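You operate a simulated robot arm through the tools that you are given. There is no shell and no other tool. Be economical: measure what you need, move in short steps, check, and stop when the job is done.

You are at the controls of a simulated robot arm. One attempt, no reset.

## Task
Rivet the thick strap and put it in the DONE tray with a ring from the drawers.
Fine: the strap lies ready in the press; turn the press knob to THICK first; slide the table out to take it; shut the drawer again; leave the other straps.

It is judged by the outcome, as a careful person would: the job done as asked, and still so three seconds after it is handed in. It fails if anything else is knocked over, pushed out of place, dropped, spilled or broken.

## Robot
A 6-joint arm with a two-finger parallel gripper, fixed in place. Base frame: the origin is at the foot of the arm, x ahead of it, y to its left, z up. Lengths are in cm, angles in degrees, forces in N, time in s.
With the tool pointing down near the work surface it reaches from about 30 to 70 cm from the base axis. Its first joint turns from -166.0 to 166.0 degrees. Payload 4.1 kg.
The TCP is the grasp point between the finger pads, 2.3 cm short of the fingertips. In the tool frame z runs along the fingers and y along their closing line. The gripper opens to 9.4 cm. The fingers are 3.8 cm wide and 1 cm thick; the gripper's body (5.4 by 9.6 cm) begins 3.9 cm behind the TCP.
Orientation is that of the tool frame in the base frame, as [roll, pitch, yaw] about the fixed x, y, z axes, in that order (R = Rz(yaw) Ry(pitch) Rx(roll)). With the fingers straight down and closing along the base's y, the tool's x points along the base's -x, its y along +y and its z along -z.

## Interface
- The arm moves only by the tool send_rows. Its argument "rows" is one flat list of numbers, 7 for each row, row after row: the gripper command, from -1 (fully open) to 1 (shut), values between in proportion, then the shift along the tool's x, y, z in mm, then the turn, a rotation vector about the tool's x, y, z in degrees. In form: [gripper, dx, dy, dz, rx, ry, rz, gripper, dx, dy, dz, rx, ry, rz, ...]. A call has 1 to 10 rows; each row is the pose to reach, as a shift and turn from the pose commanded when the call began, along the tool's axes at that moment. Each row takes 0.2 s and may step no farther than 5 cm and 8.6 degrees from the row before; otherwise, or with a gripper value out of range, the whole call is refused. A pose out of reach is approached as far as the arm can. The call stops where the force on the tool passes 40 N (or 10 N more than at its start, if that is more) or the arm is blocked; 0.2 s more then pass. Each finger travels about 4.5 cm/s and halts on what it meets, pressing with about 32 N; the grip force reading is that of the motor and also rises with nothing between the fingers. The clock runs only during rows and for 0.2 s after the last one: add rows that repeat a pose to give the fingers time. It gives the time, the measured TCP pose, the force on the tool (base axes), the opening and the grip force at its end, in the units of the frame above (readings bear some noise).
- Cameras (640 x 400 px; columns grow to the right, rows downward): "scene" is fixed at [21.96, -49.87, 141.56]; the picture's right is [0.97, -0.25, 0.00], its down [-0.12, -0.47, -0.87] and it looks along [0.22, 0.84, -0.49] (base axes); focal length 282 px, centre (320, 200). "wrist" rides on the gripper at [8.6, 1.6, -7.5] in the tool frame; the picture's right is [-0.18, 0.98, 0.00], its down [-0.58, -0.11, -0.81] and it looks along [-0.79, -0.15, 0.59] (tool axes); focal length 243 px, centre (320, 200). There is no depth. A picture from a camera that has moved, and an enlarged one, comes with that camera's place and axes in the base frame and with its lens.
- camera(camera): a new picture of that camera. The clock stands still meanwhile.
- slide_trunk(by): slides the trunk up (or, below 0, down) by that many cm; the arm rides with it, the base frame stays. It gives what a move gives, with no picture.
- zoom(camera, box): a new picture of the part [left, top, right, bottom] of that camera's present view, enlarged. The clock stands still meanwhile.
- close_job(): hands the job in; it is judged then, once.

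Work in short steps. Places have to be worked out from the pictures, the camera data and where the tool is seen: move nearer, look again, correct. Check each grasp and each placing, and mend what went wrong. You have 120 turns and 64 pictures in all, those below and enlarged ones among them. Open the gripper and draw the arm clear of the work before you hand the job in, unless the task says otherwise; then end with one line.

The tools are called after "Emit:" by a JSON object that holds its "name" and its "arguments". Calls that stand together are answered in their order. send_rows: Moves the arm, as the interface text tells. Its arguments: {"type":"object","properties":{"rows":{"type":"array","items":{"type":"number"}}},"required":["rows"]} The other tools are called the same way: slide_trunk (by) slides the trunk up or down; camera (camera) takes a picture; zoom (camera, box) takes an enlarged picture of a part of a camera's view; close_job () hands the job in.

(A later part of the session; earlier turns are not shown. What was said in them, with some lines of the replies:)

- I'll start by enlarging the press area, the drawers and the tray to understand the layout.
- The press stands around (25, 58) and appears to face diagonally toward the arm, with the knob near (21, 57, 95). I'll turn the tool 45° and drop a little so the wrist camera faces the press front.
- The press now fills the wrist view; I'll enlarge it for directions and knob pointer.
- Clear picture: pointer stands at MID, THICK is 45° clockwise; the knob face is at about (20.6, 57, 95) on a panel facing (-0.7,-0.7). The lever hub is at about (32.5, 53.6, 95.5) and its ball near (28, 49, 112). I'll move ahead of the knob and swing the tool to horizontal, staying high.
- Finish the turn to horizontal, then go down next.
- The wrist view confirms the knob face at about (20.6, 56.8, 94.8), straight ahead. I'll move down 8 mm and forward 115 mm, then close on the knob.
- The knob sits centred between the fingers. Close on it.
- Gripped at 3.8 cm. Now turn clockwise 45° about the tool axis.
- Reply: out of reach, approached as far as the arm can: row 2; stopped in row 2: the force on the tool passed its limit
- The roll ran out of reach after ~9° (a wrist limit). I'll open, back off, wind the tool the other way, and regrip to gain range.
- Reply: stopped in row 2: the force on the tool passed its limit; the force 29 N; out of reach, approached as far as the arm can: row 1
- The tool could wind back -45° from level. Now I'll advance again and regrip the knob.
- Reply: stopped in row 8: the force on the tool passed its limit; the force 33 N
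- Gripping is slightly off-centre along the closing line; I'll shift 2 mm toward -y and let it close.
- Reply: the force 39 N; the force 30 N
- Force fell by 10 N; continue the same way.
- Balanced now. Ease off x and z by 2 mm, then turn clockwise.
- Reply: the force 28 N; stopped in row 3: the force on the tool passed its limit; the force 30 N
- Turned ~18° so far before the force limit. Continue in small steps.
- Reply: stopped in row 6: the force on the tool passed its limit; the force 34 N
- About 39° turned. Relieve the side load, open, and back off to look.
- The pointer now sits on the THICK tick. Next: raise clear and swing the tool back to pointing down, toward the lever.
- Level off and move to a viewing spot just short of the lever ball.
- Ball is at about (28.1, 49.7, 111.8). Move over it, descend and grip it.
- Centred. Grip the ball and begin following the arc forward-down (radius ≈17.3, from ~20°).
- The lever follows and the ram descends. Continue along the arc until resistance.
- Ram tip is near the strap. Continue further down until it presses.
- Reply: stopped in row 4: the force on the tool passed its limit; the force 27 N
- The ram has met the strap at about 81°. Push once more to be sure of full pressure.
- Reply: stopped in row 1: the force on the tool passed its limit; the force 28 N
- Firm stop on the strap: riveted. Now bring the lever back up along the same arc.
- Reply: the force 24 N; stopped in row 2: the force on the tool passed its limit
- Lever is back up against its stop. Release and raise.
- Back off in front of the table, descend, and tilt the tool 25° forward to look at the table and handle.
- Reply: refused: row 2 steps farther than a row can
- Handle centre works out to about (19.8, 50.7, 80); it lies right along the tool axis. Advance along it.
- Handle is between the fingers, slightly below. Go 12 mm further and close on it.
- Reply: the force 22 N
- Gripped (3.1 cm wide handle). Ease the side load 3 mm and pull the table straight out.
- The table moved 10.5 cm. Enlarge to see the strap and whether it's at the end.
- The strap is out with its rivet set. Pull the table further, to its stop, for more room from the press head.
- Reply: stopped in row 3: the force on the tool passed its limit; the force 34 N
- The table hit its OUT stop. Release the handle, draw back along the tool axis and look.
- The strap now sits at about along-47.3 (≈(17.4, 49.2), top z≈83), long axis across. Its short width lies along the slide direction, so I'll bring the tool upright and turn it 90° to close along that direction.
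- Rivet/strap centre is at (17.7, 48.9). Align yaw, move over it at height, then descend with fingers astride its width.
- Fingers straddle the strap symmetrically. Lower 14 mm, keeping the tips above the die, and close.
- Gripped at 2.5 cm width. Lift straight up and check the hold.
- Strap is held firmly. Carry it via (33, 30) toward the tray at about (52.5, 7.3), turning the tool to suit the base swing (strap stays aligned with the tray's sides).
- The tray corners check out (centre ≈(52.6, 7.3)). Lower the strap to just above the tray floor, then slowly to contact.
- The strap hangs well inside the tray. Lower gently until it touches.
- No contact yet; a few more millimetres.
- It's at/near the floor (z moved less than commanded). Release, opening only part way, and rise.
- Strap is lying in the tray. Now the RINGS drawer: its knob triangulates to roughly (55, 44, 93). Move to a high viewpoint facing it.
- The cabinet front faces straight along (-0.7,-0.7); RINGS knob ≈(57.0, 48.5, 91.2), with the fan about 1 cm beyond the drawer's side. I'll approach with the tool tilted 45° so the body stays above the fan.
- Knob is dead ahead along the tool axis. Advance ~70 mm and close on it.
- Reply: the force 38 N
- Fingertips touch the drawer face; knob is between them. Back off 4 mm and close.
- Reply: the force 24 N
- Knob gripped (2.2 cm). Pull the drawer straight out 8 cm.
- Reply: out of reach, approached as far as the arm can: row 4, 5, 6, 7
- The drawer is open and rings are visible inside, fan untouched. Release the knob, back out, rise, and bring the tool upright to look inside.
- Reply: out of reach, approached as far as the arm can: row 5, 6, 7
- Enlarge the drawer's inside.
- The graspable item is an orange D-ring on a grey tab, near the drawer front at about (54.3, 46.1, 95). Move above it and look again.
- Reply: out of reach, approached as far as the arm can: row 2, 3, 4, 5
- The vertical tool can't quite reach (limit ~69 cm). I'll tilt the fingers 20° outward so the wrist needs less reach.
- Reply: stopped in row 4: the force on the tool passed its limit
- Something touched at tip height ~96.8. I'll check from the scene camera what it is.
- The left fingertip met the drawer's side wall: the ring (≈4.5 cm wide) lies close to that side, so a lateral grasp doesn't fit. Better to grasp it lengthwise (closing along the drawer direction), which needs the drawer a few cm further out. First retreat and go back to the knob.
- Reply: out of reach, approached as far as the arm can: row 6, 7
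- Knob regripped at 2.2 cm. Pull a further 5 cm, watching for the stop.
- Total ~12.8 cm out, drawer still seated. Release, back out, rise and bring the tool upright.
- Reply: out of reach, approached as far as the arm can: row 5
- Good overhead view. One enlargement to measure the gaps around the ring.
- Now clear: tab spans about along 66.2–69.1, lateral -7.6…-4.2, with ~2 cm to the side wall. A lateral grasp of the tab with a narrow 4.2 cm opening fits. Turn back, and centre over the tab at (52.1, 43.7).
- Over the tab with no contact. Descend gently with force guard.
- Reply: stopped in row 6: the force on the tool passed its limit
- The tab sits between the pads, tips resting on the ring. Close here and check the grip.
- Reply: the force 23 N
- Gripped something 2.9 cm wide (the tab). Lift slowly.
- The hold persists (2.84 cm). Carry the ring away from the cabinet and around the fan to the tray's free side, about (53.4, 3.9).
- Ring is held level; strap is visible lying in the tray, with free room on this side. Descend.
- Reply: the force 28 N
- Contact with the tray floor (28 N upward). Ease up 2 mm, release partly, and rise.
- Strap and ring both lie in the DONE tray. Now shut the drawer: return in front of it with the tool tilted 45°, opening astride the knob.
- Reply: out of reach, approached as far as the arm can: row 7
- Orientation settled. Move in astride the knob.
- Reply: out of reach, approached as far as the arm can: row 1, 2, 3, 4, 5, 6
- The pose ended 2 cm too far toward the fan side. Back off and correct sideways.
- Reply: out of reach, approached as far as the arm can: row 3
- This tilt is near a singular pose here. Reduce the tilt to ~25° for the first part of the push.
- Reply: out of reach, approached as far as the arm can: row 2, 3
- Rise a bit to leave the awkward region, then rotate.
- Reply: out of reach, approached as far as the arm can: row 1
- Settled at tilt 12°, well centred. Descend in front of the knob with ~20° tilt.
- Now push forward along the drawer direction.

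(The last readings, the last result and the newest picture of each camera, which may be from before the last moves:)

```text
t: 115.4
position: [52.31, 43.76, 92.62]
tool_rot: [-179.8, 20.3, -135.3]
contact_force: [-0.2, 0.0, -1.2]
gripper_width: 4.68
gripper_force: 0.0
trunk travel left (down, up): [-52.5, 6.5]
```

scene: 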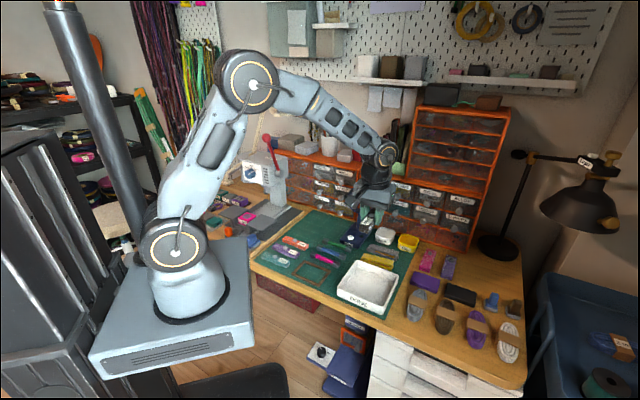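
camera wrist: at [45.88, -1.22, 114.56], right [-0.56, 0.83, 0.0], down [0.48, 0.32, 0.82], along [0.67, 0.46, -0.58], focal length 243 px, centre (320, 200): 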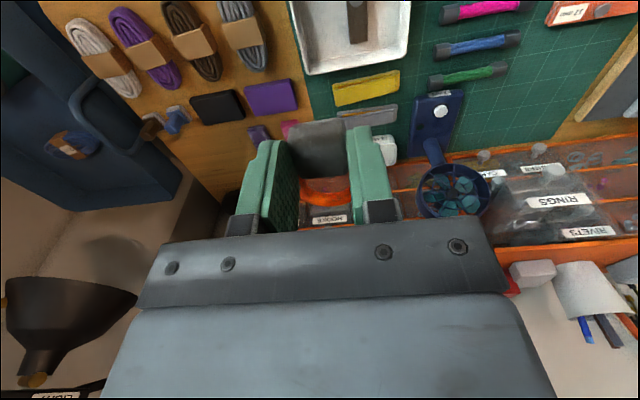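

Moving freely. Continue pushing, gradually adding tilt for reach.

Emit:
{"name": "send_rows", "arguments": {"rows": [0.0, -9, 0, 3, 0, -6, 0, 0.0, -18, 0, 7, 0, -12, 0, 0.0, -27, 0, 10, 0, -18, 0, 0.0, -36, 0, 13, 0, -24, 0, 0.0, -45, 0, 17, 0, -24, 0, 0.0, -54, 0, 20, 0, -24, 0, 0.0, -63, 0, 23, 0, -24, 0]}}

Emit:
{"name": "zoom", "arguments": {"camera": "scene", "box": [290, 130, 410, 205]}}

```text
t: 117.0
position: [56.2, 47.81, 92.57]
tool_rot: [-179.9, 43.6, -135.1]
contact_force: [-24.9, -24.4, 16.7]
gripper_width: 4.68
gripper_force: 0.0
trunk travel left (down, up): [-52.5, 6.5]
stopped in row 7: the force on the tool passed its limit (the readings are from after the stop); the commanded pose is now the measured one
```

```text
5.33 times, centred on (350, 168) of scene
camera zoom: at [21.96, -49.87, 141.56], right [0.97, -0.25, 0.0], down [-0.12, -0.47, -0.87], along [0.22, 0.84, -0.49], focal length 1503 px, centre (160, 373)
```

zoom: 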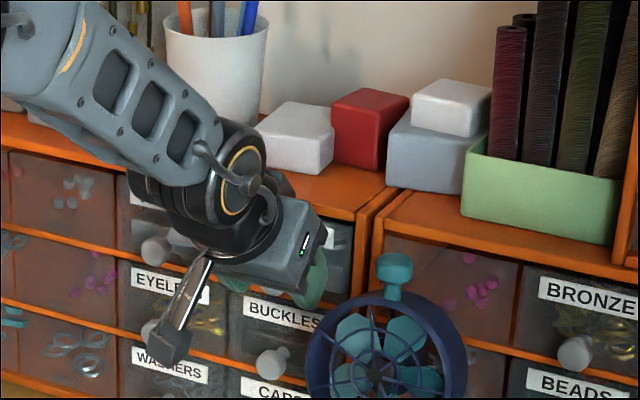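

The stop point equals the original closed contact: drawer is shut. Back out, rise, and draw the arm clear.

Emit:
{"name": "send_rows", "arguments": {"rows": [0.0, 0, 0, -20, 0, 0, 0, 0.0, 0, 0, -50, 0, 0, 0, 0.0, -25, 0, -75, 0, 8, 0, 0.0, -50, 0, -100, 0, 16, 0, 0.0, -75, 0, -125, 0, 24, 0, 0.0, -85, 0, -135, 0, 32, 0, 0.0, -85, 0, -135, 0, 40, 0, 0.0, -85, 0, -135, 0, 43, 0]}}

Emit:
{"name": "send_rows", "arguments": {"rows": [-0.5, 40, 0, 0, 0, 0, 0, -0.5, 80, 0, 0, 0, 0, 0, -0.5, 120, 0, -10, 0, 0, 0, -0.5, 160, 0, -20, 0, 0, 0, -0.5, 180, 0, -20, 0, 0, 0, -0.5, 180, 0, -20, 0, 0, 0]}}

Emit:
{"name": "zoom", "arguments": {"camera": "scene", "box": [180, 100, 480, 320]}}

```text
t: 118.8
position: [52.79, 44.34, 107.21]
tool_rot: [-179.8, 3.5, -135.1]
contact_force: [-0.4, 0.2, 0.2]
gripper_width: 4.71
gripper_force: 0.1
out of reach, approached as far as the arm can: row 7, 8
trunk travel left (down, up): [-52.5, 6.5]
```

```text
t: 120.2
position: [39.98, 31.71, 108.06]
tool_rot: [-179.8, 3.6, -135.1]
contact_force: [0.1, -0.4, 0.3]
gripper_width: 7.06
gripper_force: 0.1
trunk travel left (down, up): [-52.5, 6.5]
```

```text
1.82 times, centred on (330, 210) of scene
camera zoom: at [21.96, -49.87, 141.56], right [0.97, -0.25, 0.0], down [-0.12, -0.47, -0.87], along [0.22, 0.84, -0.49], focal length 512 px, centre (302, 182)
```

zoom: 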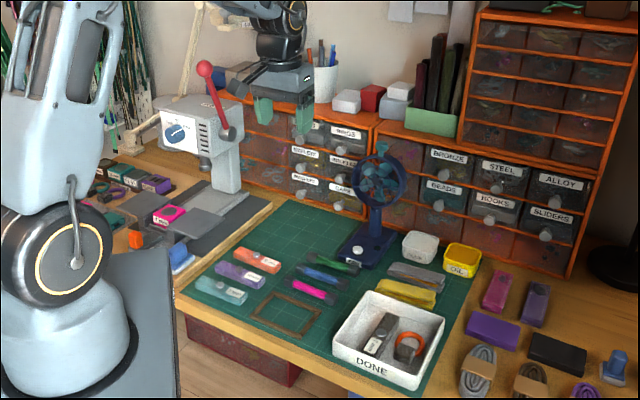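

Final view: the drawer is shut, the strap and ring lie in the DONE tray, the fan and the other straps are in place, and the arm is clear with the gripper open. Handing in.

Emit:
{"name": "close_job", "arguments": {}}

```text
The job is handed in.
```

The thick strap was riveted with the press set to THICK and is in the DONE tray with the ring from the RINGS drawer. The drawer is shut again, and the other straps were left alone; I left the press table slid out.
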